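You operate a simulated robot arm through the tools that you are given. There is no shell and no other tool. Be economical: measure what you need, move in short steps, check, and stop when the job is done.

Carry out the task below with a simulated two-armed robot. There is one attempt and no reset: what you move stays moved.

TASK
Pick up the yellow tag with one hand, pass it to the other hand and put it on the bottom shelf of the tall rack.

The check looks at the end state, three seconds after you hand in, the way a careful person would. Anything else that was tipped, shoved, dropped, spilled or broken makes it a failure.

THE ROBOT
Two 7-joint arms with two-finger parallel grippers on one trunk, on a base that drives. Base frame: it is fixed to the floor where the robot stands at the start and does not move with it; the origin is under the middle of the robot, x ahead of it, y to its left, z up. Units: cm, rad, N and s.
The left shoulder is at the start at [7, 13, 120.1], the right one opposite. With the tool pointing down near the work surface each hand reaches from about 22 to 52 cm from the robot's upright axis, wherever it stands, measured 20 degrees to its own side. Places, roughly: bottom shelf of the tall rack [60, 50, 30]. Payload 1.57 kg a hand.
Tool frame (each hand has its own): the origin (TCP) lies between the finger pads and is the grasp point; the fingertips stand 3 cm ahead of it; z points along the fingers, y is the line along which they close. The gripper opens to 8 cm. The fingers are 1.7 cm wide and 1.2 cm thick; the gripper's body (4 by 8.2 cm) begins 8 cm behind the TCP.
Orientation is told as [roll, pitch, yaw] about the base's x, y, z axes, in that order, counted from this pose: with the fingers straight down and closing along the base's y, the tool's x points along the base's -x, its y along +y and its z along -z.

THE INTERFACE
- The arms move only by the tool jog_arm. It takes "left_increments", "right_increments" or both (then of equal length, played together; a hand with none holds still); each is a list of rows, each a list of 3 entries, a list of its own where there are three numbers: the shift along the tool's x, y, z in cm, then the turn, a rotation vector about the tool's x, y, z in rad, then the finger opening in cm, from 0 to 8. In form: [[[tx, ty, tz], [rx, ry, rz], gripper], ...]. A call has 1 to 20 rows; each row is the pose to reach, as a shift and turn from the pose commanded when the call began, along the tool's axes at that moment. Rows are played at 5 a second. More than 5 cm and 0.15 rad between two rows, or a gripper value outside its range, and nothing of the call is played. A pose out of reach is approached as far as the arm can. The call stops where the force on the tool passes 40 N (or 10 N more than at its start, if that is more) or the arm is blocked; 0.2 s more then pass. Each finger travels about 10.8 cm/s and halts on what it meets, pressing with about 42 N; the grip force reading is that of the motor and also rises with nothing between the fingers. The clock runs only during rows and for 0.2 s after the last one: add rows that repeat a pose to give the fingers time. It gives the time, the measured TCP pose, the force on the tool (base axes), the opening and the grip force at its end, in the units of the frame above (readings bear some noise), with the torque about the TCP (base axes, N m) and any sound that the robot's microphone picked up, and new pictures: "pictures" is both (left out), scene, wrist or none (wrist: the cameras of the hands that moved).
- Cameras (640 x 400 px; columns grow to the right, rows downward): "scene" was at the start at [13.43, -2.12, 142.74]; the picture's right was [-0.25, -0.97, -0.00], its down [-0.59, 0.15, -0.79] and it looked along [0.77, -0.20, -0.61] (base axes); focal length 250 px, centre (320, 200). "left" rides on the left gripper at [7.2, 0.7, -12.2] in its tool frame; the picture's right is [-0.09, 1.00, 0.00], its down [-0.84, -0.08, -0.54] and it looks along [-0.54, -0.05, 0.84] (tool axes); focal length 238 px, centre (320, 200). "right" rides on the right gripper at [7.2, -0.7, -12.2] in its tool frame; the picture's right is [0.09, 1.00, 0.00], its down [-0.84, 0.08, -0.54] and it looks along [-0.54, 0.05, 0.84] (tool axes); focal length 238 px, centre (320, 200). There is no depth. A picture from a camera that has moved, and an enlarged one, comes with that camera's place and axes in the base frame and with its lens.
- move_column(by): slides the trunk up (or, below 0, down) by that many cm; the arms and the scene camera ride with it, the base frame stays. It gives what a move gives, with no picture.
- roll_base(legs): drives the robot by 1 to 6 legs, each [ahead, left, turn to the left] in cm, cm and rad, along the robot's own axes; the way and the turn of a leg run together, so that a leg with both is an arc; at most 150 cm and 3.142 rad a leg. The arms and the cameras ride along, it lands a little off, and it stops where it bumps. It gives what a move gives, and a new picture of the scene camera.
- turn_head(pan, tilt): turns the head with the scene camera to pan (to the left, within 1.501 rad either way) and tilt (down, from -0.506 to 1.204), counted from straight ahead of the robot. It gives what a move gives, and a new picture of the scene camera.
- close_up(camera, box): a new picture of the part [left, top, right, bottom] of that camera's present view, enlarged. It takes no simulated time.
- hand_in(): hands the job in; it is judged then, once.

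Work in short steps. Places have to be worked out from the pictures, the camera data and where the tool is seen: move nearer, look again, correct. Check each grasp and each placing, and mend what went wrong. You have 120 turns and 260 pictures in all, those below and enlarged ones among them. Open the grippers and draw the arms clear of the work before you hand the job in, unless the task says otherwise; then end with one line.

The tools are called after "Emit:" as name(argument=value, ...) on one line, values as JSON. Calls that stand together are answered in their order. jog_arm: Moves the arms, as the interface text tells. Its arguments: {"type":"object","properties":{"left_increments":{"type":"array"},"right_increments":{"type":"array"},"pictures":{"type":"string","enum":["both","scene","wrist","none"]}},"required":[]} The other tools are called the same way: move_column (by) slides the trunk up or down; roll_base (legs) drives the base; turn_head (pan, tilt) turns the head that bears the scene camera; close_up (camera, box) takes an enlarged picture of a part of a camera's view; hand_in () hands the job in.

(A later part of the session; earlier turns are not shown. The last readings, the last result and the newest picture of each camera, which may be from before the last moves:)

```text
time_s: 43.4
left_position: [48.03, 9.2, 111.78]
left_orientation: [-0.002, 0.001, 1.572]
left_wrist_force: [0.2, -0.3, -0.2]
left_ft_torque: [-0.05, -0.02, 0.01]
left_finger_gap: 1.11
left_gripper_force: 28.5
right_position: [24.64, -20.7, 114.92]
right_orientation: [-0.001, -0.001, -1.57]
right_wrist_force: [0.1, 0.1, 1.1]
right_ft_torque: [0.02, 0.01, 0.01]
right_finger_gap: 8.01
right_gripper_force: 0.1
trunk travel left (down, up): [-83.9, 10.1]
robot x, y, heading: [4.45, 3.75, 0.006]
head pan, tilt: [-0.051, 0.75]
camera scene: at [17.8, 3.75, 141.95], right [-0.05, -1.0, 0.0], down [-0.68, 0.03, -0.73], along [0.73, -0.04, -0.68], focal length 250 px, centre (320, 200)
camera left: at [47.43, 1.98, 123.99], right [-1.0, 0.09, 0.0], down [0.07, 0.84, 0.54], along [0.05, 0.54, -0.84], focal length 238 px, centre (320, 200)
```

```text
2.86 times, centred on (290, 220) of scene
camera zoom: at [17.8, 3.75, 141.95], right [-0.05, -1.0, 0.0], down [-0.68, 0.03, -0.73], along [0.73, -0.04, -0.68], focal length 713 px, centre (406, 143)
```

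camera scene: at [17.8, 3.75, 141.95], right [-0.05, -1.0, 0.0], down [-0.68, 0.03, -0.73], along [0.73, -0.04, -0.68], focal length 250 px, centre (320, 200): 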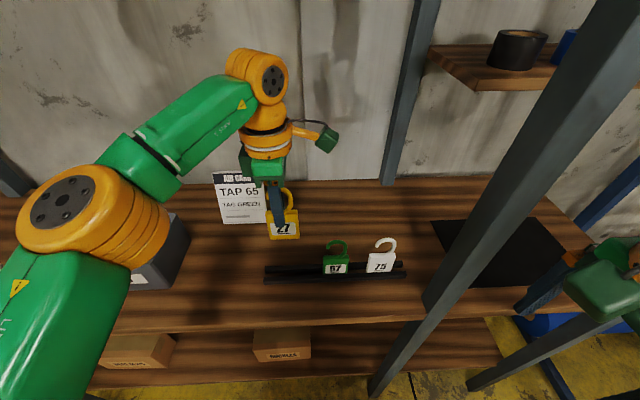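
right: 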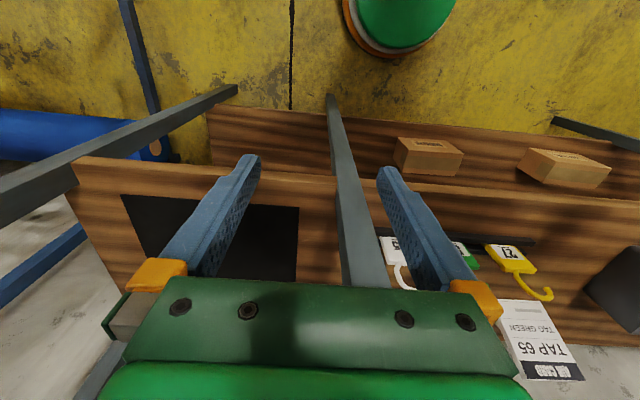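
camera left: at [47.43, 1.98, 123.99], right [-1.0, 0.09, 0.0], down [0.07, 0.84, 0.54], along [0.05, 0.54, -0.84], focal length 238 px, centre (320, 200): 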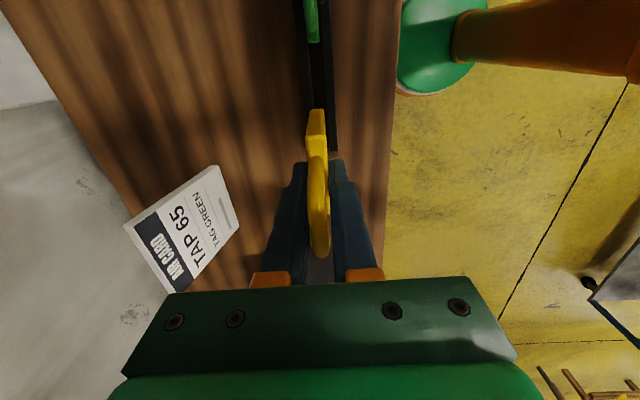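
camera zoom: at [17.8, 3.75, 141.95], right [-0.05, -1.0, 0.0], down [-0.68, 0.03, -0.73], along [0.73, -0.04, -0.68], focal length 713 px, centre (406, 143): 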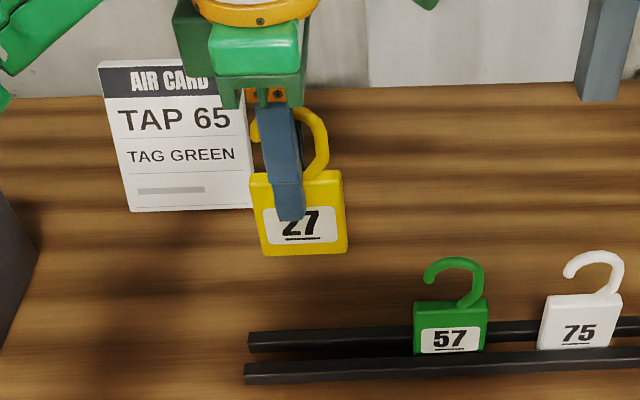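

The tag is held cleanly, with about 2.4 cm of body free beyond the fingertips. I back off 45 cm into open space for the handover.

Emit:
roll_base(legs=[[-45, 0, 0]])

```text
time_s: 46.1
left_position: [3.01, 9.06, 111.64]
left_orientation: [0.0, 0.004, 1.571]
left_wrist_force: [0.8, 0.9, -0.2]
left_ft_torque: [0.01, 0.03, 0.03]
left_finger_gap: 1.08
left_gripper_force: 28.8
right_position: [-20.33, -20.73, 114.82]
right_orientation: [-0.002, -0.001, -1.57]
right_wrist_force: [-0.5, 0.6, -0.1]
right_ft_torque: [-0.01, -0.01, -0.02]
right_finger_gap: 7.99
right_gripper_force: 0.0
trunk travel left (down, up): [-83.9, 10.1]
robot x, y, heading: [-40.58, 3.6, 0.001]
head pan, tilt: [-0.051, 0.75]
camera scene: at [-27.17, 3.67, 141.93], right [-0.05, -1.0, 0.0], down [-0.68, 0.03, -0.73], along [0.73, -0.04, -0.68], focal length 250 px, centre (320, 200)
```

scene: 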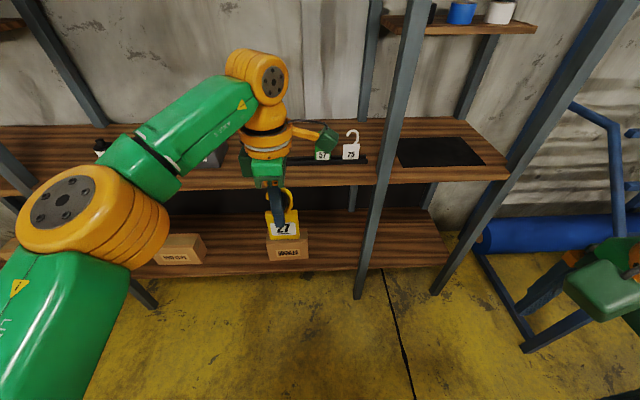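

In open space, I tilt the left hand so its fingers point to the right (toward −y), pulling back slightly, which presents the tag's lower edge to the right hand.

Emit:
jog_arm(left_increments=[[[0, 1, 0], [0, 0.143, 0], 0], [[0, 2, 0], [0, 0.286, 0], 0], [[0, 3, 0], [0, 0.429, 0], 0], [[0, 4, 0], [0, 0.572, 0], 0], [[0, 5, 0], [0, 0.715, 0], 0], [[0, 6, 0], [0, 0.858, 0], 0], [[0, 7, 0], [0, 1.0, 0], 0], [[0, 8, 0], [0, 1.143, 0], 0], [[0, 8, 0], [0, 1.286, 0], 0], [[0, 8, 0], [0, 1.429, 0], 0], [[0, 8, 0], [0, 1.571, 0], 0], [[0, 8, 0], [0, 1.571, 0], 0]], pictures="scene")

```text
time_s: 48.7
left_position: [-5.06, 9.08, 111.71]
left_orientation: [-2.422, 1.566, -0.853]
left_wrist_force: [-0.2, 0.0, -1.3]
left_ft_torque: [0.02, -0.03, 0.0]
left_finger_gap: 1.1
left_gripper_force: 28.2
right_position: [-20.61, -20.74, 114.87]
right_orientation: [0.0, 0.001, -1.571]
right_wrist_force: [-0.4, -0.6, 0.6]
right_ft_torque: [-0.01, 0.01, 0.03]
right_finger_gap: 7.99
right_gripper_force: 0.0
trunk travel left (down, up): [-83.9, 10.1]
robot x, y, heading: [-40.76, 3.99, 0.0]
head pan, tilt: [-0.051, 0.75]
camera scene: at [-27.38, 3.67, 141.95], right [-0.05, -1.0, 0.0], down [-0.68, 0.03, -0.73], along [0.73, -0.04, -0.68], focal length 250 px, centre (320, 200)
```

scene: 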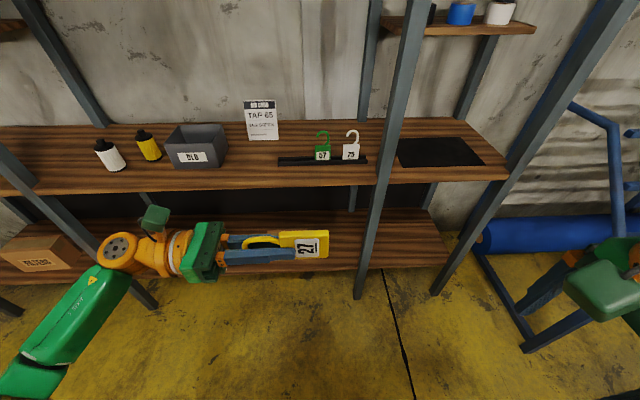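

The left hand is well posed. Now I mirror it with the right: point to +y, and move to the same x and height with a 20 cm gap.

Emit:
jog_arm(right_increments=[[[0, 1, 0], [0, 0.143, 0], 8], [[0, 2, 0], [0, 0.286, 0], 8], [[0, 4, 0], [0, 0.429, 0], 8], [[0, 6, 1], [0, 0.572, 0], 8], [[0, 8, 1], [0, 0.715, 0], 8], [[0, 10, 2], [0, 0.858, 0], 8], [[0, 12, 3], [0, 1.0, 0], 8], [[0, 14, 3.2], [0, 1.143, 0], 8], [[0, 15.5, 3.2], [0, 1.286, 0], 8], [[0, 15.5, 3.2], [0, 1.429, 0], 8], [[0, 15.5, 3.2], [0, 1.571, 0], 8], [[0, 15.5, 3.2], [0, 1.571, 0], 8]])

```text
time_s: 51.3
left_position: [-5.11, 9.15, 111.64]
left_orientation: [-2.035, 1.568, -0.464]
left_wrist_force: [0.4, 0.1, -0.5]
left_ft_torque: [0.04, 0.0, 0.02]
left_finger_gap: 1.08
left_gripper_force: 28.3
right_position: [-6.12, -20.1, 112.6]
right_orientation: [2.164, 1.568, 0.594]
right_wrist_force: [0.0, -0.3, -0.2]
right_ft_torque: [0.03, -0.02, 0.01]
right_finger_gap: 7.97
right_gripper_force: 0.0
right hand out of reach, approached as far as the arm can: row 11, 12
trunk travel left (down, up): [-83.9, 10.1]
robot x, y, heading: [-40.9, 3.97, 0.002]
head pan, tilt: [-0.051, 0.75]
camera scene: at [-27.41, 3.62, 141.96], right [-0.05, -1.0, 0.0], down [-0.68, 0.04, -0.73], along [0.73, -0.04, -0.68], focal length 250 px, centre (320, 200)
camera right: at [-7.0, -32.16, 119.77], right [1.0, 0.0, 0.09], down [0.08, -0.54, -0.84], along [0.05, 0.84, -0.54], focal length 238 px, centre (320, 200)
```

scene: 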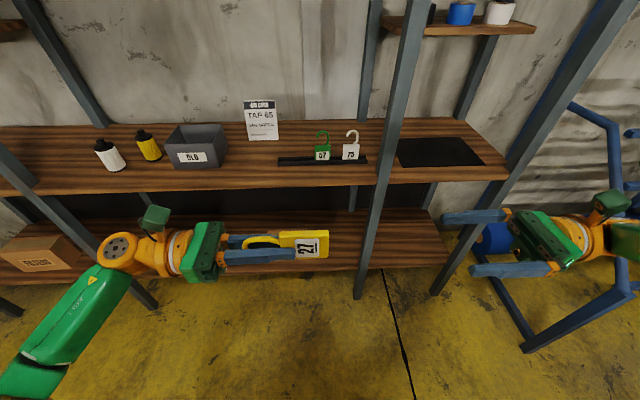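
right: 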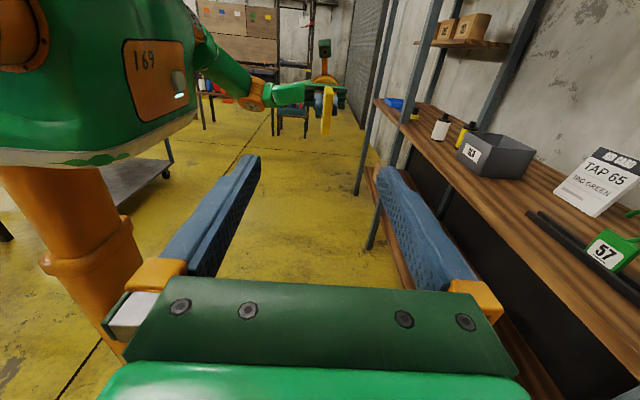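

The hands face each other. The tag's free end is near y≈1.5, z≈112.3. I advance the right hand 14 cm, correcting x by +1, then check.

Emit:
jog_arm(right_increments=[[[0, 1, 2], [0, 0, 0], 8], [[0, 1, 5], [0, 0, 0], 8], [[0, 1, 8], [0, 0, 0], 8], [[0, 1, 11], [0, 0, 0], 8], [[0, 1, 14], [0, 0, 0], 8], [[0, 1, 14], [0, 0, 0], 8]])

Emit:
close_up(camera="scene", box=[200, 180, 460, 320])

```text
time_s: 52.7
left_position: [-5.12, 9.03, 111.72]
left_orientation: [-2.128, 1.567, -0.559]
left_wrist_force: [0.2, -1.0, 0.4]
left_ft_torque: [0.01, 0.01, 0.04]
left_finger_gap: 1.09
left_gripper_force: 28.5
right_position: [-5.24, -6.03, 112.48]
right_orientation: [2.527, 1.571, 0.956]
right_wrist_force: [-1.0, -0.3, -0.5]
right_ft_torque: [-0.03, 0.02, 0.02]
right_finger_gap: 8.0
right_gripper_force: 0.1
trunk travel left (down, up): [-83.9, 10.1]
robot x, y, heading: [-40.79, 3.93, -0.001]
head pan, tilt: [-0.051, 0.75]
camera scene: at [-27.38, 3.65, 141.95], right [-0.05, -1.0, 0.0], down [-0.68, 0.03, -0.73], along [0.73, -0.04, -0.68], focal length 250 px, centre (320, 200)
camera right: at [-6.0, -18.22, 119.66], right [1.0, 0.0, 0.09], down [0.08, -0.54, -0.84], along [0.05, 0.84, -0.54], focal length 238 px, centre (320, 200)
```

scene: 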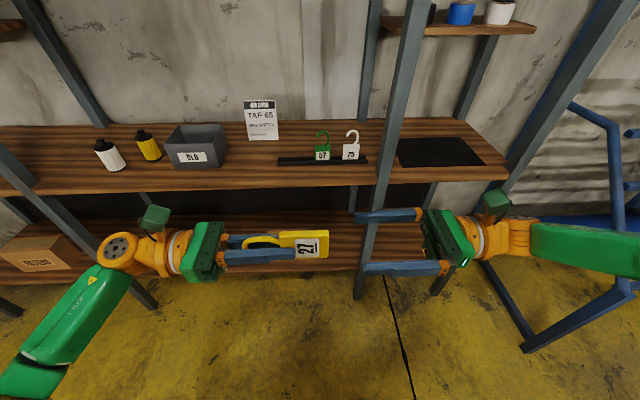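
right: 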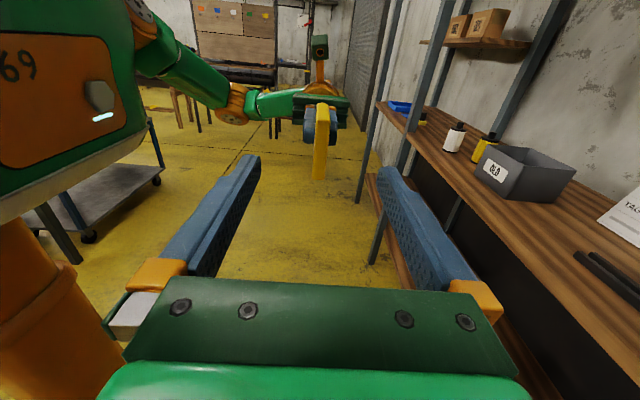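

```text
2.46 times, centred on (330, 250) of scene
camera zoom: at [-27.38, 3.65, 141.95], right [-0.05, -1.0, 0.0], down [-0.68, 0.03, -0.73], along [0.73, -0.04, -0.68], focal length 614 px, centre (295, 77)
```

zoom: 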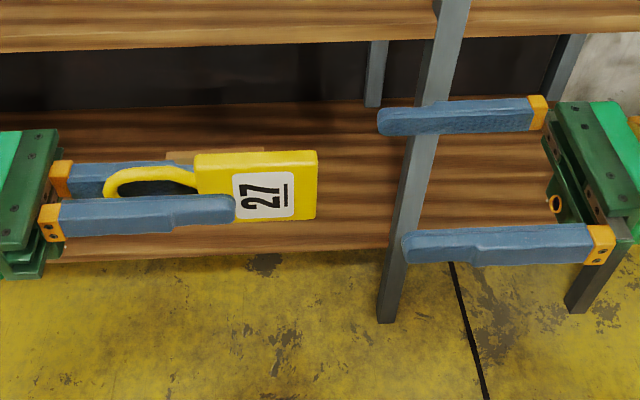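

Well aligned. About 4.5 cm of the tag is free. I advance 7.3 cm so that the right fingertips end about 1.5 cm short of the left ones.

Emit:
jog_arm(right_increments=[[[0, 0, 3], [0, 0, 0], 8], [[0, 0, 5.5], [0, 0, 0], 8], [[0, 0, 7.3], [0, 0, 0], 8], [[0, 0, 7.3], [0, 0, 0], 8]])

Emit:
close_up(camera="scene", box=[200, 180, 460, 320])

```text
time_s: 53.7
left_position: [-5.16, 9.11, 111.67]
left_orientation: [-2.155, 1.568, -0.585]
left_wrist_force: [0.4, -0.1, -0.4]
left_ft_torque: [-0.01, 0.0, -0.01]
left_finger_gap: 1.07
left_gripper_force: 28.5
right_position: [-5.34, 1.28, 112.7]
right_orientation: [2.585, 1.571, 1.016]
right_wrist_force: [0.5, 0.5, 0.2]
right_ft_torque: [0.0, 0.05, 0.01]
right_finger_gap: 8.0
right_gripper_force: 0.1
trunk travel left (down, up): [-83.9, 10.1]
robot x, y, heading: [-40.91, 3.86, -0.005]
head pan, tilt: [-0.051, 0.75]
camera scene: at [-27.38, 3.67, 141.95], right [-0.05, -1.0, 0.0], down [-0.68, 0.03, -0.73], along [0.73, -0.04, -0.68], focal length 250 px, centre (320, 200)
camera right: at [-6.05, -10.88, 119.86], right [1.0, 0.0, 0.09], down [0.08, -0.54, -0.84], along [0.05, 0.84, -0.54], focal length 238 px, centre (320, 200)
```

scene: 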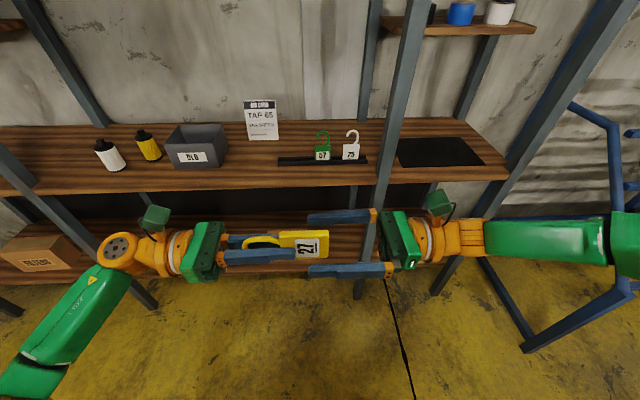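
right: 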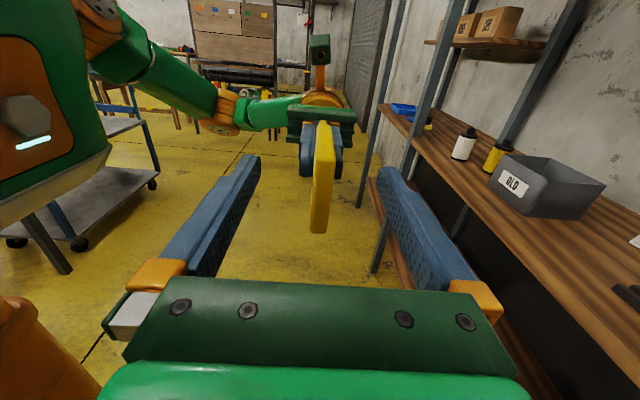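

```text
2.46 times, centred on (330, 250) of scene
camera zoom: at [-27.38, 3.67, 141.95], right [-0.05, -1.0, 0.0], down [-0.68, 0.03, -0.73], along [0.73, -0.04, -0.68], focal length 614 px, centre (295, 77)
```

zoom: 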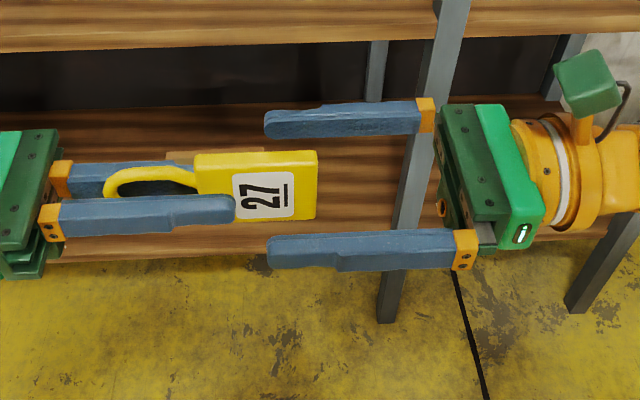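

The right fingers straddle the tag with about 3 cm overlap. I close the right hand while the left holds.

Emit:
jog_arm(right_increments=[[[0, 0, 0], [0, 0, 0], 4], [[0, 0, 0], [0, 0, 0], 2], [[0, 0, 0], [0, 0, 0], 0], [[0, 0, 0], [0, 0, 0], 0], [[0, 0, 0], [0, 0, 0], 0]])

Emit:
close_up(camera="scene", box=[200, 180, 460, 320])

```text
time_s: 54.9
left_position: [-5.1, 8.9, 111.58]
left_orientation: [-2.239, 1.568, -0.67]
left_wrist_force: [-12.6, -1.9, -0.4]
left_ft_torque: [0.03, -0.05, -0.42]
left_finger_gap: 1.1
left_gripper_force: 28.8
right_position: [-5.13, 1.24, 112.78]
right_orientation: [0.841, 1.57, -0.731]
right_wrist_force: [12.9, 0.3, -0.3]
right_ft_torque: [-0.02, -0.08, -0.53]
right_finger_gap: 1.12
right_gripper_force: 28.7
trunk travel left (down, up): [-83.9, 10.1]
robot x, y, heading: [-40.79, 3.63, 0.005]
head pan, tilt: [-0.051, 0.75]
camera scene: at [-27.37, 3.68, 141.95], right [-0.05, -1.0, 0.0], down [-0.68, 0.03, -0.73], along [0.73, -0.04, -0.68], focal length 250 px, centre (320, 200)
camera right: at [-6.01, -10.91, 119.87], right [1.0, 0.0, 0.09], down [0.08, -0.54, -0.84], along [0.05, 0.84, -0.54], focal length 238 px, centre (320, 200)
```

scene: 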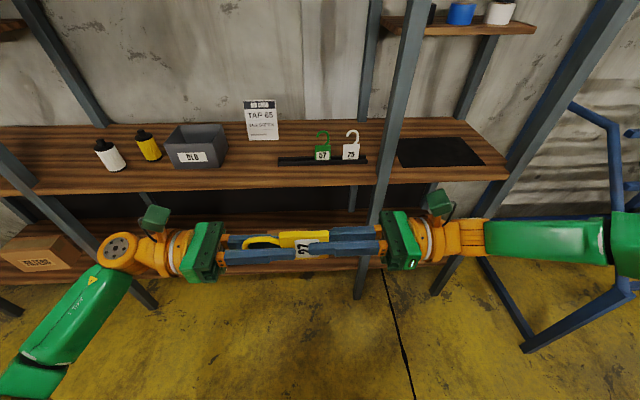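
right: 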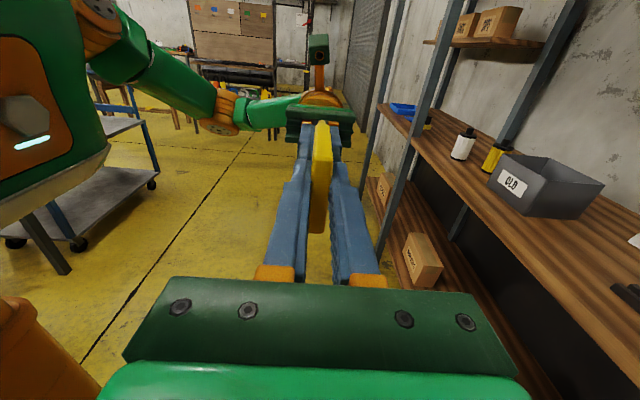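

```text
2.46 times, centred on (330, 250) of scene
camera zoom: at [-27.37, 3.68, 141.95], right [-0.05, -1.0, 0.0], down [-0.68, 0.03, -0.73], along [0.73, -0.04, -0.68], focal length 614 px, centre (295, 77)
```

zoom: 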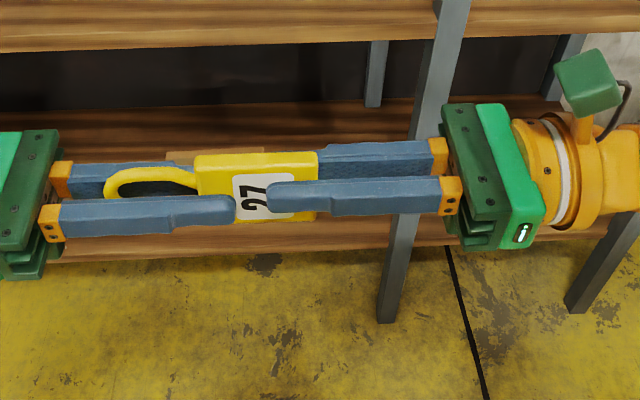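

Both hands grip (right gap 1.12, 28.7 N). I open the left and withdraw it straight back along its axis, away from the hook.

Emit:
jog_arm(left_increments=[[[0, 0, 0], [0, 0, 0], 3], [[0, 0, 0], [0, 0, 0], 6], [[0, 0, 0], [0, 0, 0], 8], [[0, 0, 0], [0, 0, 0], 8], [[0, 0, -3], [0, 0, 0], 8], [[0, 0, -6], [0, 0, 0], 8], [[0, 0, -10], [0, 0, 0], 8], [[0, 0, -14], [0, 0, 0], 8]], right_increments=[[[0, 0, 0], [0, 0, 0], 0], [[0, 0, 0], [0, 0, 0], 0], [[0, 0, 0], [0, 0, 0], 0], [[0, 0, 0], [0, 0, 0], 0], [[0, 0, 0], [0, 0, 0], 0], [[0, 0, 0], [0, 0, 0], 0], [[0, 0, 0], [0, 0, 0], 0], [[0, 0, 0], [0, 0, 0], 0]], pictures="scene")

```text
time_s: 56.7
left_position: [-4.89, 23.61, 111.68]
left_orientation: [-2.447, 1.565, -0.879]
left_wrist_force: [0.4, 0.4, -0.8]
left_ft_torque: [-0.01, 0.03, 0.01]
left_finger_gap: 7.99
left_gripper_force: 0.1
right_position: [-5.23, 1.31, 112.76]
right_orientation: [-0.042, 1.568, -1.613]
right_wrist_force: [-0.9, 0.9, -0.4]
right_ft_torque: [-0.04, 0.0, 0.01]
right_finger_gap: 1.1
right_gripper_force: 28.4
trunk travel left (down, up): [-83.9, 10.1]
robot x, y, heading: [-40.21, 4.2, -0.0]
head pan, tilt: [-0.051, 0.75]
camera scene: at [-27.36, 3.84, 141.95], right [-0.05, -1.0, 0.0], down [-0.68, 0.03, -0.73], along [0.73, -0.04, -0.68], focal length 250 px, centre (320, 200)
```

scene: 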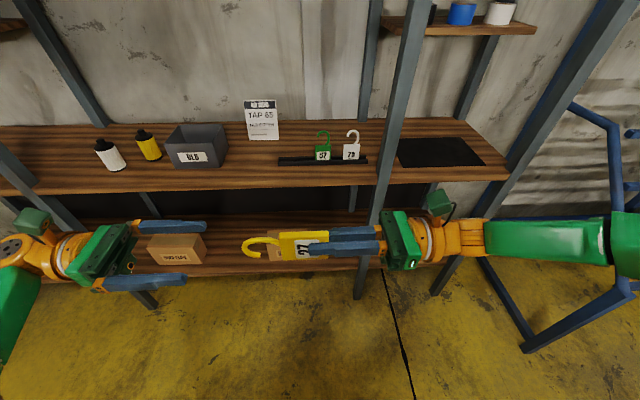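

The handover succeeded: only the right hand holds the tag. Now I bring both hands back to fingers-down (the left also retracting up and back to stay clear later).

Emit:
jog_arm(left_increments=[[[1, 1, 0], [0, -0.143, 0], 8], [[2, 2, 0], [0, -0.286, 0], 8], [[3, 3, 0], [0, -0.429, 0], 8], [[4, 4, 0], [0, -0.572, 0], 8], [[5, 5, 0], [0, -0.715, 0], 8], [[6, 6, 0], [0, -0.858, 0], 8], [[7, 7, 0], [0, -1.0, 0], 8], [[8, 8, 0], [0, -1.143, 0], 8], [[8, 9, 0], [0, -1.286, 0], 8], [[8, 10, 0], [0, -1.429, 0], 8], [[8, 11, 0], [0, -1.571, 0], 8], [[8, 11, 0], [0, -1.571, 0], 8]], right_increments=[[[0, 0, -1], [0, -0.143, 0], 0], [[0, 0, -2], [0, -0.286, 0], 0], [[0, 0, -3], [0, -0.429, 0], 0], [[0, 0, -4], [0, -0.572, 0], 0], [[0, 0, -5], [0, -0.715, 0], 0], [[0, 0, -6], [0, -0.858, 0], 0], [[0, 0, -7], [0, -1.0, 0], 0], [[0, 0, -8], [0, -1.143, 0], 0], [[0, 0, -9], [0, -1.286, 0], 0], [[0, 0, -10], [0, -1.429, 0], 0], [[0, 0, -11], [0, -1.571, 0], 0], [[0, 0, -12], [0, -1.571, 0], 0]], pictures="scene")

```text
time_s: 59.3
left_position: [-16.16, 23.22, 119.52]
left_orientation: [-0.001, 0.002, 1.571]
left_wrist_force: [0.3, -0.8, -0.7]
left_ft_torque: [-0.02, 0.01, 0.01]
left_finger_gap: 7.98
left_gripper_force: 0.0
right_position: [-5.45, -10.6, 112.88]
right_orientation: [0.001, -0.002, -1.573]
right_wrist_force: [-0.1, 1.1, 0.2]
right_ft_torque: [0.03, 0.02, -0.04]
right_finger_gap: 1.04
right_gripper_force: 28.1
trunk travel left (down, up): [-83.9, 10.1]
robot x, y, heading: [-40.93, 3.91, -0.001]
head pan, tilt: [-0.051, 0.75]
camera scene: at [-27.39, 3.63, 141.95], right [-0.05, -1.0, 0.0], down [-0.68, 0.03, -0.73], along [0.73, -0.04, -0.68], focal length 250 px, centre (320, 200)
```

scene: 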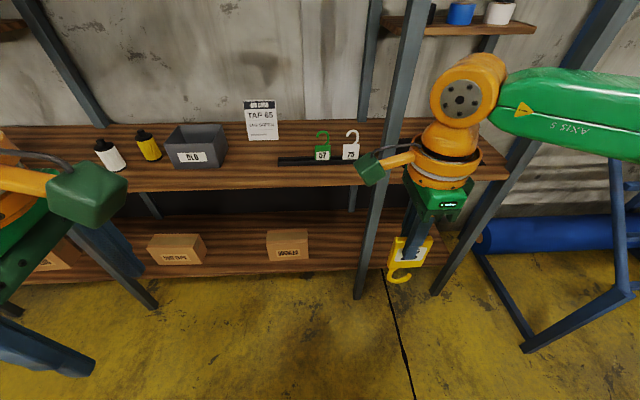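

Now I pitch the right hand forward by 60°, so that the fingers point ahead and 30° down and the tag lies nearly flat.

Emit:
jog_arm(right_increments=[[[0, 0, 0], [-0.14, 0, 0], 0], [[0, 0, 0], [-0.28, 0, 0], 0], [[0, 0, 0], [-0.42, 0, 0], 0], [[0, 0, 0], [-0.56, 0, 0], 0], [[0, 0, 0], [-0.7, 0, 0], 0], [[0, 0, 0], [-0.84, 0, 0], 0], [[0, 0, 0], [-0.95, 0, 0], 0], [[0, 0, 0], [-1.05, 0, 0], 0], [[0, 0, 0], [-1.05, 0, 0], 0]])

```text
time_s: 61.3
left_position: [-16.1, 23.16, 119.67]
left_orientation: [-0.003, 0.003, 1.569]
left_wrist_force: [-0.3, 0.6, 0.1]
left_ft_torque: [0.01, 0.01, 0.03]
left_finger_gap: 7.97
left_gripper_force: 0.1
right_position: [0.11, -8.39, 114.45]
right_orientation: [1.051, 0.001, -1.571]
right_wrist_force: [-0.5, -0.5, -0.5]
right_ft_torque: [-0.02, 0.02, 0.01]
right_finger_gap: 1.1
right_gripper_force: 28.4
right hand out of reach, approached as far as the arm can: row 6, 7, 8, 9
trunk travel left (down, up): [-83.9, 10.1]
robot x, y, heading: [-40.74, 4.34, -0.001]
head pan, tilt: [-0.051, 0.75]
camera scene: at [-27.39, 3.67, 141.95], right [-0.05, -1.0, 0.0], down [-0.68, 0.03, -0.73], along [0.73, -0.04, -0.68], focal length 250 px, centre (320, 200)
camera right: at [-10.88, -1.13, 120.05], right [0.5, 0.09, 0.86], down [-0.43, -0.84, 0.34], along [0.75, -0.54, -0.37], focal length 238 px, centre (320, 200)
```

scene: 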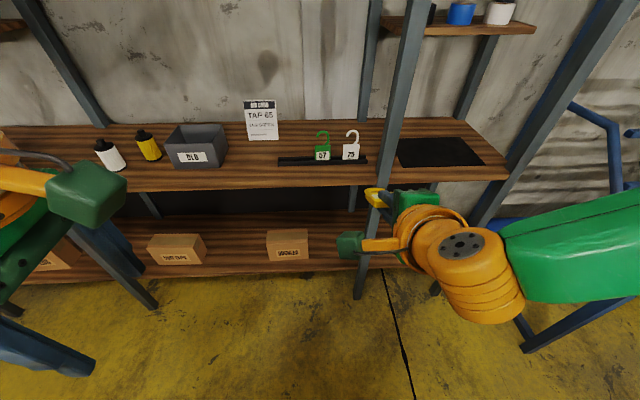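
right: 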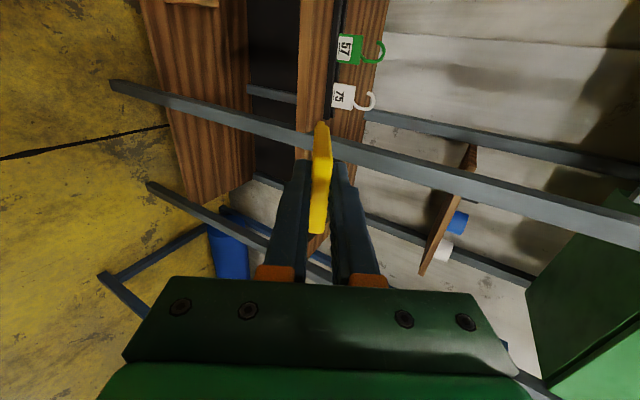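

That pose is reached. I lower the trunk by 69.5 cm total (tag stays in open air at x<12), then slide left so that the hand lines up with the free stretch at y≈44.

Emit:
move_column(by=-40)

Emit:
move_column(by=-29.5)

Emit:
roll_base(legs=[[0, 51, 0]])

Emit:
turn_head(pan=-0.05, tilt=0.35)

```text
time_s: 65.1
left_position: [-16.18, 23.16, 79.77]
left_orientation: [-0.003, 0.002, 1.572]
left_wrist_force: [0.4, 1.1, 0.0]
left_ft_torque: [0.01, 0.01, -0.04]
left_finger_gap: 7.99
left_gripper_force: 0.0
right_position: [0.01, -8.39, 74.56]
right_orientation: [1.049, 0.001, -1.57]
right_wrist_force: [0.4, -1.0, 0.2]
right_ft_torque: [0.03, 0.0, 0.04]
right_finger_gap: 1.09
right_gripper_force: 28.7
trunk travel left (down, up): [-43.9, 50.1]
robot x, y, heading: [-40.86, 4.02, -0.001]
head pan, tilt: [-0.051, 0.75]
```

```text
time_s: 68.1
left_position: [-16.14, 23.25, 50.14]
left_orientation: [-0.001, 0.002, 1.569]
left_wrist_force: [-0.5, 0.1, -0.7]
left_ft_torque: [0.02, 0.02, 0.0]
left_finger_gap: 8.0
left_gripper_force: 0.1
right_position: [0.07, -8.34, 45.06]
right_orientation: [1.049, -0.002, -1.57]
right_wrist_force: [-0.9, -0.7, 0.6]
right_ft_torque: [0.02, 0.0, -0.01]
right_finger_gap: 1.09
right_gripper_force: 28.7
trunk travel left (down, up): [-14.4, 79.6]
robot x, y, heading: [-41.03, 3.96, 0.002]
head pan, tilt: [-0.051, 0.75]
```

```text
time_s: 71.1
left_position: [-16.64, 75.33, 50.2]
left_orientation: [0.0, 0.002, 1.583]
left_wrist_force: [0.0, 0.5, -0.3]
left_ft_torque: [-0.05, 0.0, 0.0]
left_finger_gap: 8.01
left_gripper_force: 0.1
right_position: [-0.04, 44.09, 45.03]
right_orientation: [1.047, 0.0, -1.559]
right_wrist_force: [-0.8, -0.1, -0.1]
right_ft_torque: [0.0, 0.01, -0.04]
right_finger_gap: 1.09
right_gripper_force: 28.7
trunk travel left (down, up): [-14.4, 79.6]
robot x, y, heading: [-41.01, 55.67, 0.013]
head pan, tilt: [-0.051, 0.75]
camera scene: at [-27.68, 55.73, 72.45], right [-0.04, -1.0, 0.0], down [-0.68, 0.03, -0.73], along [0.73, -0.03, -0.68], focal length 250 px, centre (320, 200)
```

scene: 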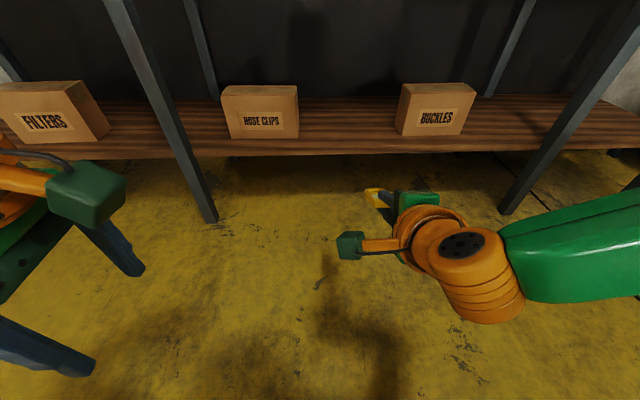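

```text
time_s: 72.0
left_position: [-16.67, 75.44, 50.23]
left_orientation: [-0.001, 0.001, 1.584]
left_wrist_force: [0.8, 0.1, 0.6]
left_ft_torque: [0.01, 0.01, 0.02]
left_finger_gap: 7.99
left_gripper_force: 0.1
right_position: [-0.07, 43.96, 45.1]
right_orientation: [1.049, -0.001, -1.558]
right_wrist_force: [-0.6, -0.4, 0.3]
right_ft_torque: [0.04, 0.02, 0.0]
right_finger_gap: 1.12
right_gripper_force: 28.4
trunk travel left (down, up): [-14.4, 79.6]
robot x, y, heading: [-40.97, 55.71, 0.012]
head pan, tilt: [-0.051, 0.351]
camera scene: at [-26.66, 55.68, 76.01], right [-0.04, -1.0, 0.0], down [-0.34, 0.01, -0.94], along [0.94, -0.04, -0.34], focal length 250 px, centre (320, 200)
```

scene: 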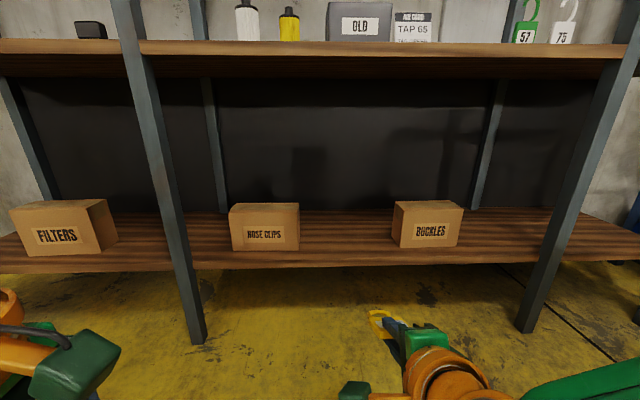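

The free stretch between the two boxes is centred near y≈44, matching the hand's y. I drive forward 36 cm, then look.

Emit:
roll_base(legs=[[36, 0, -0.012]])

Emit:
jog_arm(right_increments=[[[0, 0, 0], [0, 0, 0], 0]], pictures="wrist")

Emit:
turn_head(pan=-0.1, tilt=0.6)

```text
time_s: 74.3
left_position: [19.83, 75.12, 50.24]
left_orientation: [-0.003, 0.003, 1.567]
left_wrist_force: [0.2, -0.1, 0.4]
left_ft_torque: [0.01, -0.05, -0.01]
left_finger_gap: 8.01
left_gripper_force: 0.0
right_position: [36.1, 43.63, 45.01]
right_orientation: [1.049, -0.001, -1.573]
right_wrist_force: [0.0, 0.2, 0.0]
right_ft_torque: [0.03, 0.01, -0.01]
right_finger_gap: 1.07
right_gripper_force: 28.1
trunk travel left (down, up): [-14.4, 79.6]
robot x, y, heading: [-4.61, 56.24, -0.004]
head pan, tilt: [-0.051, 0.351]
camera scene: at [9.69, 55.63, 76.02], right [-0.05, -1.0, 0.0], down [-0.34, 0.02, -0.94], along [0.94, -0.05, -0.34], focal length 250 px, centre (320, 200)
```

scene: 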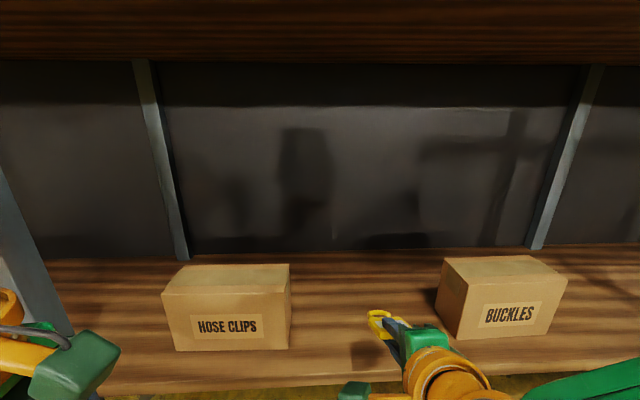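

```text
time_s: 74.7
left_position: [20.06, 75.09, 50.2]
left_orientation: [-0.003, 0.003, 1.567]
left_wrist_force: [0.1, -0.9, -0.8]
left_ft_torque: [-0.01, -0.02, -0.02]
left_finger_gap: 8.0
left_gripper_force: 0.0
right_position: [36.14, 43.65, 44.98]
right_orientation: [1.05, 0.0, -1.574]
right_wrist_force: [-0.5, 0.8, -0.1]
right_ft_torque: [-0.02, -0.02, 0.04]
right_finger_gap: 1.1
right_gripper_force: 28.6
trunk travel left (down, up): [-14.4, 79.6]
robot x, y, heading: [-4.81, 56.36, -0.007]
head pan, tilt: [-0.051, 0.351]
camera right: at [25.16, 50.81, 50.55], right [0.5, 0.09, 0.86], down [-0.43, -0.84, 0.34], along [0.75, -0.54, -0.38], focal length 238 px, centre (320, 200)
```

right: 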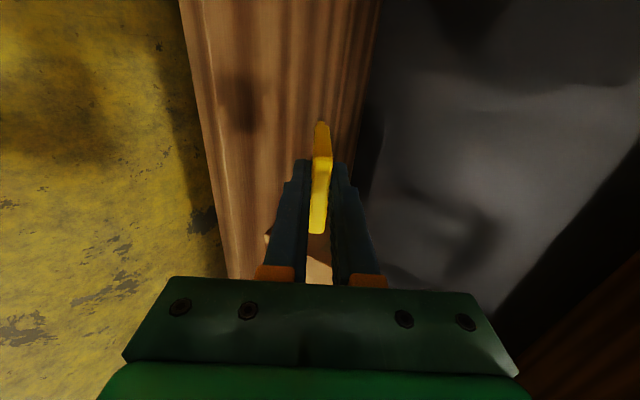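

```text
time_s: 75.5
left_position: [20.03, 75.22, 50.06]
left_orientation: [-0.001, 0.002, 1.567]
left_wrist_force: [-0.1, -0.2, -0.4]
left_ft_torque: [-0.02, 0.0, 0.0]
left_finger_gap: 8.01
left_gripper_force: 0.1
right_position: [36.02, 43.58, 45.06]
right_orientation: [1.05, 0.001, -1.575]
right_wrist_force: [-0.4, 0.9, -0.6]
right_ft_torque: [-0.01, 0.03, -0.02]
right_finger_gap: 1.07
right_gripper_force: 29.1
trunk travel left (down, up): [-14.4, 79.6]
robot x, y, heading: [-4.92, 56.21, -0.007]
head pan, tilt: [-0.099, 0.6]
camera scene: at [9.18, 55.23, 73.75], right [-0.1, -0.99, 0.0], down [-0.56, 0.06, -0.83], along [0.82, -0.08, -0.56], focal length 250 px, centre (320, 200)
```

scene: 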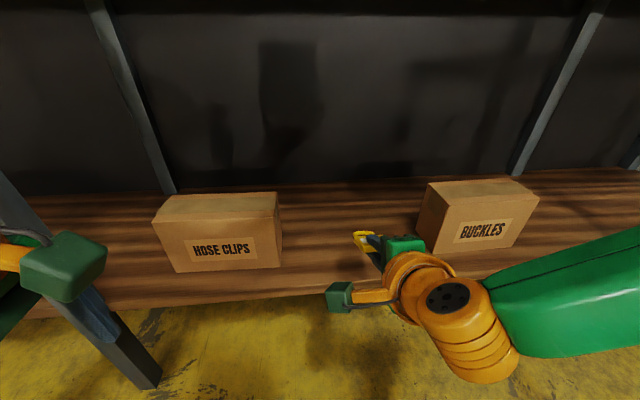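

Path ahead is clear: the tag is midway between the boxes, and the left arm is well short of the post. I drive 10 cm further.

Emit:
roll_base(legs=[[10.5, 0, 0]])

Emit:
close_up(camera="scene", box=[280, 200, 480, 340])

```text
time_s: 76.7
left_position: [30.45, 75.1, 50.2]
left_orientation: [-0.001, 0.003, 1.567]
left_wrist_force: [0.0, -0.9, -1.0]
left_ft_torque: [0.01, 0.03, 0.01]
left_finger_gap: 8.02
left_gripper_force: 0.1
right_position: [46.52, 43.52, 45.12]
right_orientation: [1.048, -0.001, -1.574]
right_wrist_force: [-0.6, 0.2, -0.5]
right_ft_torque: [-0.01, -0.01, 0.02]
right_finger_gap: 1.06
right_gripper_force: 29.0
trunk travel left (down, up): [-14.4, 79.6]
robot x, y, heading: [6.2, 55.78, -0.002]
head pan, tilt: [-0.099, 0.6]
camera scene: at [19.61, 55.18, 73.74], right [-0.1, -0.99, 0.0], down [-0.56, 0.06, -0.82], along [0.82, -0.09, -0.57], focal length 250 px, centre (320, 200)
```

scene: 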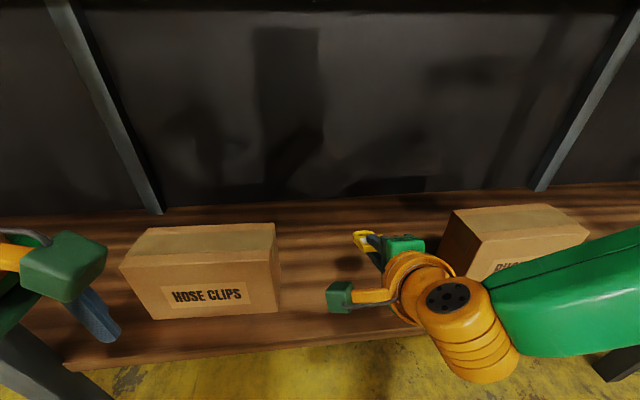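

```text
2.86 times, centred on (380, 270) of scene
camera zoom: at [19.61, 55.18, 73.74], right [-0.1, -0.99, 0.0], down [-0.56, 0.06, -0.82], along [0.82, -0.09, -0.57], focal length 713 px, centre (149, 0)
```

zoom: 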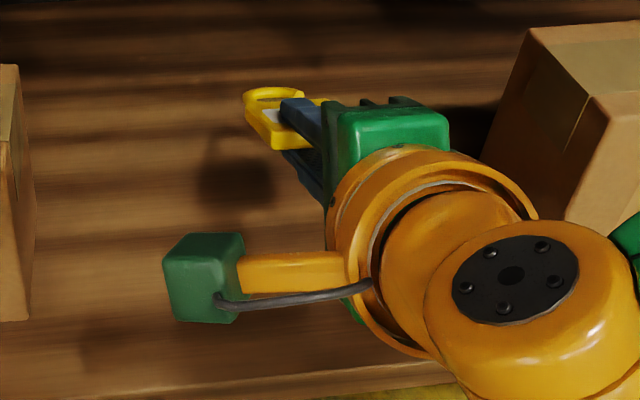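

The hand is between the boxes, over the shelf. I lower the trunk 4 cm and check the clearance under the hook with the wrist camera.

Emit:
move_column(by=-4)

Emit:
close_up(camera="right", box=[200, 60, 440, 260])

Emit:
close_up(camera="scene", box=[280, 200, 640, 400])

```text
time_s: 77.5
left_position: [30.45, 75.1, 46.05]
left_orientation: [-0.004, 0.002, 1.567]
left_wrist_force: [0.2, -0.4, -0.4]
left_ft_torque: [0.01, 0.0, -0.04]
left_finger_gap: 8.0
left_gripper_force: 0.0
right_position: [46.59, 43.47, 41.06]
right_orientation: [1.05, 0.0, -1.574]
right_wrist_force: [0.3, -0.5, -0.7]
right_ft_torque: [0.02, 0.03, 0.01]
right_finger_gap: 1.09
right_gripper_force: 28.3
trunk travel left (down, up): [-10.4, 83.6]
robot x, y, heading: [6.08, 56.16, -0.005]
head pan, tilt: [-0.099, 0.6]
```

```text
2.00 times, centred on (320, 160) of right
camera zoom: at [35.58, 50.75, 46.55], right [0.5, 0.09, 0.86], down [-0.43, -0.83, 0.34], along [0.75, -0.54, -0.38], focal length 477 px, centre (320, 280)
```

zoom: 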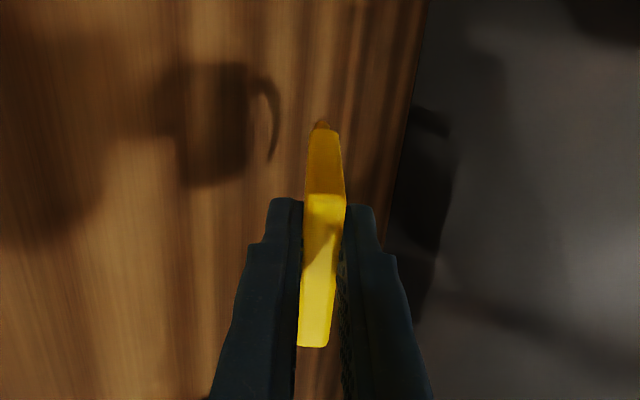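

```text
1.78 times, centred on (460, 300) of scene
camera zoom: at [19.6, 55.18, 69.73], right [-0.1, -0.99, 0.0], down [-0.56, 0.06, -0.83], along [0.82, -0.09, -0.56], focal length 444 px, centre (71, 22)
```

zoom: 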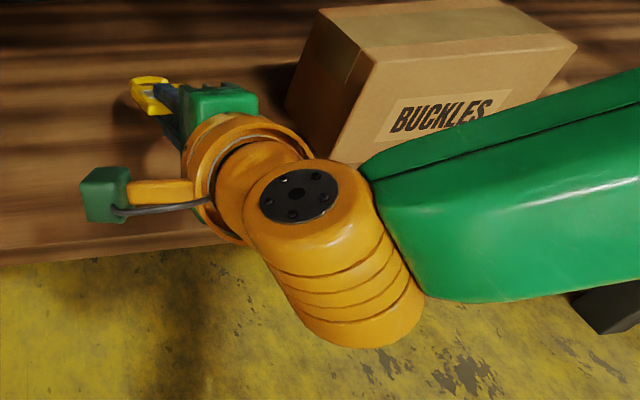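

Clearances look fine. I lower in small steps and watch the force for hook contact.

Emit:
move_column(by=-2)

Emit:
move_column(by=-0.7)

Emit:
close_up(camera="scene", box=[300, 200, 440, 300])

```text
time_s: 78.2
left_position: [30.37, 75.02, 44.25]
left_orientation: [-0.005, 0.001, 1.567]
left_wrist_force: [-0.2, 0.0, 1.3]
left_ft_torque: [0.01, -0.01, 0.02]
left_finger_gap: 8.04
left_gripper_force: 0.1
right_position: [46.46, 43.45, 39.16]
right_orientation: [1.049, -0.001, -1.573]
right_wrist_force: [-0.1, 0.0, -0.2]
right_ft_torque: [0.0, 0.01, -0.02]
right_finger_gap: 1.08
right_gripper_force: 28.5
trunk travel left (down, up): [-8.4, 85.6]
robot x, y, heading: [5.68, 55.84, -0.003]
head pan, tilt: [-0.099, 0.6]
```

```text
time_s: 78.7
left_position: [30.36, 75.14, 43.49]
left_orientation: [-0.003, 0.002, 1.568]
left_wrist_force: [-0.2, 0.0, 0.2]
left_ft_torque: [0.0, 0.03, -0.01]
left_finger_gap: 8.0
left_gripper_force: 0.0
right_position: [46.52, 43.51, 38.31]
right_orientation: [1.048, 0.0, -1.575]
right_wrist_force: [-0.7, 0.2, -0.5]
right_ft_torque: [0.01, 0.0, 0.01]
right_finger_gap: 1.1
right_gripper_force: 28.6
trunk travel left (down, up): [-7.7, 86.3]
robot x, y, heading: [5.78, 56.57, -0.005]
head pan, tilt: [-0.099, 0.6]
```

```text
4.00 times, centred on (370, 250) of scene
camera zoom: at [19.6, 55.18, 67.04], right [-0.1, -0.99, 0.0], down [-0.56, 0.06, -0.82], along [0.82, -0.09, -0.57], focal length 998 px, centre (120, 0)
```

zoom: 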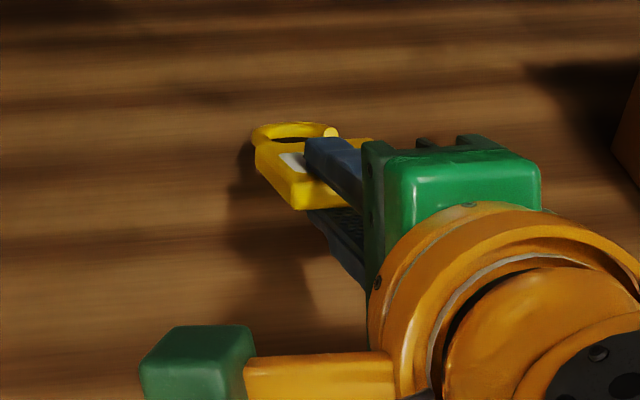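

No contact yet, but the shadow is converging. I continue down in small steps.

Emit:
move_column(by=-0.7)

Emit:
move_column(by=-0.6)

Emit:
close_up(camera="scene", box=[300, 200, 440, 300])

```text
time_s: 79.3
left_position: [30.42, 75.07, 42.66]
left_orientation: [-0.004, 0.003, 1.569]
left_wrist_force: [-0.3, -0.1, -0.2]
left_ft_torque: [-0.02, 0.02, 0.0]
left_finger_gap: 7.99
left_gripper_force: 0.0
right_position: [46.59, 43.56, 37.67]
right_orientation: [1.049, 0.0, -1.574]
right_wrist_force: [0.0, 0.3, -0.4]
right_ft_torque: [0.0, 0.02, -0.02]
right_finger_gap: 1.06
right_gripper_force: 28.3
trunk travel left (down, up): [-7.0, 87.0]
robot x, y, heading: [5.7, 55.72, -0.007]
head pan, tilt: [-0.099, 0.6]
```

```text
time_s: 79.8
left_position: [30.21, 75.15, 42.16]
left_orientation: [-0.004, 0.001, 1.567]
left_wrist_force: [0.4, -0.2, 0.7]
left_ft_torque: [0.02, -0.01, -0.01]
left_finger_gap: 8.0
left_gripper_force: 0.0
right_position: [46.45, 43.52, 37.4]
right_orientation: [1.054, 0.0, -1.574]
right_wrist_force: [-2.2, 0.9, 9.4]
right_ft_torque: [0.0, -0.89, -0.03]
right_finger_gap: 1.1
right_gripper_force: 29.3
trunk travel left (down, up): [-6.4, 87.6]
robot x, y, heading: [5.97, 56.12, -0.002]
head pan, tilt: [-0.099, 0.6]
```

```text
4.00 times, centred on (370, 250) of scene
camera zoom: at [19.47, 55.21, 65.79], right [-0.1, -0.99, 0.0], down [-0.56, 0.06, -0.83], along [0.82, -0.09, -0.56], focal length 998 px, centre (120, 0)
```

zoom: 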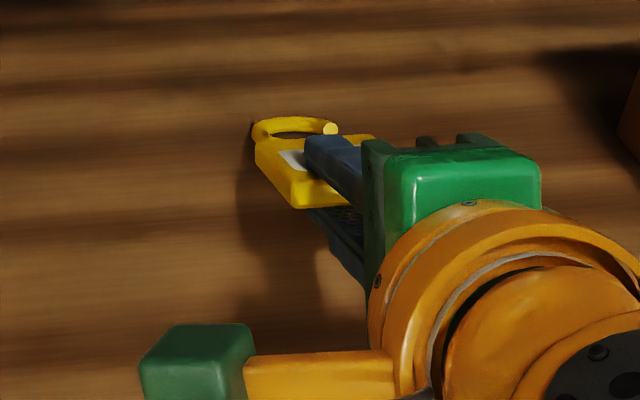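

The hook tip touches (9 N, shelf at z≈31). I ease up 0.3 cm, then open the fingers gently to 3.5 cm so the tag settles.

Emit:
move_column(by=0.3)

Emit:
jog_arm(right_increments=[[[0, 0, 0], [0, 0, 0], 1.3], [[0, 0, 0], [0, 0, 0], 1.8], [[0, 0, 0], [0, 0, 0], 2.5], [[0, 0, 0], [0, 0, 0], 3.5], [[0, 0, 0], [0, 0, 0], 3.5], [[0, 0, 0], [0, 0, 0], 3.5]])

Emit:
close_up(camera="scene", box=[300, 200, 440, 300])

```text
time_s: 80.4
left_position: [30.32, 75.21, 42.57]
left_orientation: [-0.002, 0.003, 1.567]
left_wrist_force: [-0.1, 0.2, -0.3]
left_ft_torque: [-0.01, 0.0, -0.01]
left_finger_gap: 7.99
left_gripper_force: 0.1
right_position: [46.49, 43.49, 37.32]
right_orientation: [1.047, -0.001, -1.574]
right_wrist_force: [1.2, 0.2, 3.9]
right_ft_torque: [0.0, -0.48, 0.0]
right_finger_gap: 1.09
right_gripper_force: 28.5
trunk travel left (down, up): [-6.7, 87.3]
robot x, y, heading: [5.82, 55.81, -0.008]
head pan, tilt: [-0.099, 0.6]
```

```text
time_s: 81.8
left_position: [30.52, 75.17, 42.44]
left_orientation: [-0.003, 0.001, 1.567]
left_wrist_force: [0.2, 1.1, -0.7]
left_ft_torque: [0.06, -0.03, -0.02]
left_finger_gap: 8.0
left_gripper_force: 0.0
right_position: [46.6, 43.52, 37.45]
right_orientation: [1.048, -0.001, -1.574]
right_wrist_force: [0.6, 0.0, -0.5]
right_ft_torque: [0.0, 0.01, 0.02]
right_finger_gap: 3.51
right_gripper_force: 0.6
trunk travel left (down, up): [-6.7, 87.3]
robot x, y, heading: [5.41, 56.28, -0.004]
head pan, tilt: [-0.099, 0.6]
camera scene: at [19.6, 55.18, 66.04], right [-0.1, -0.99, 0.0], down [-0.56, 0.06, -0.82], along [0.82, -0.09, -0.57], focal length 250 px, centre (320, 200)
camera right: at [35.58, 50.75, 42.86], right [0.5, 0.09, 0.86], down [-0.43, -0.83, 0.34], along [0.75, -0.54, -0.38], focal length 238 px, centre (320, 200)
```

scene: 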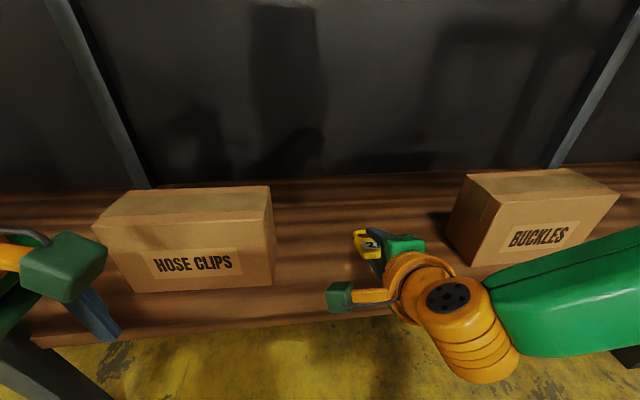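
right: 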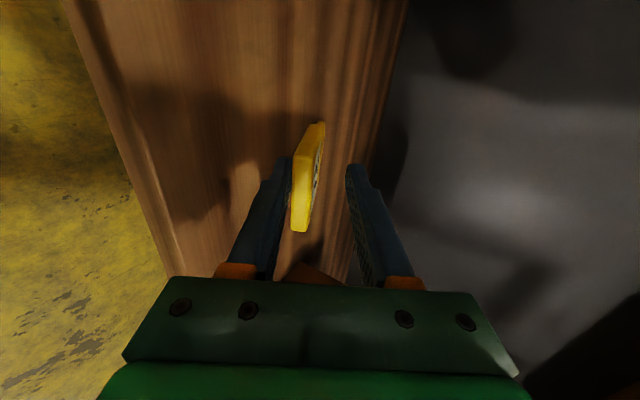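

```text
4.00 times, centred on (370, 250) of scene
camera zoom: at [19.6, 55.18, 66.04], right [-0.1, -0.99, 0.0], down [-0.56, 0.06, -0.82], along [0.82, -0.09, -0.57], focal length 998 px, centre (120, 0)
```

zoom: 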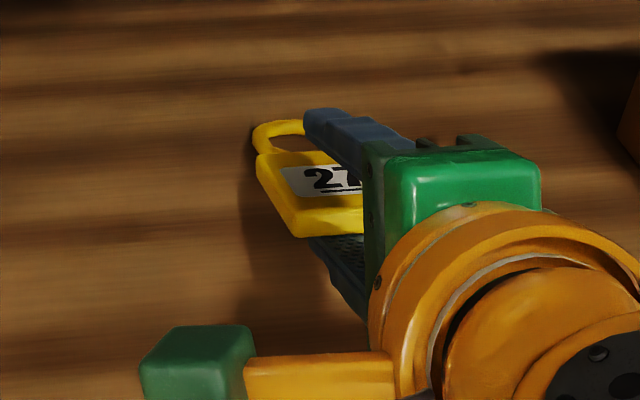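

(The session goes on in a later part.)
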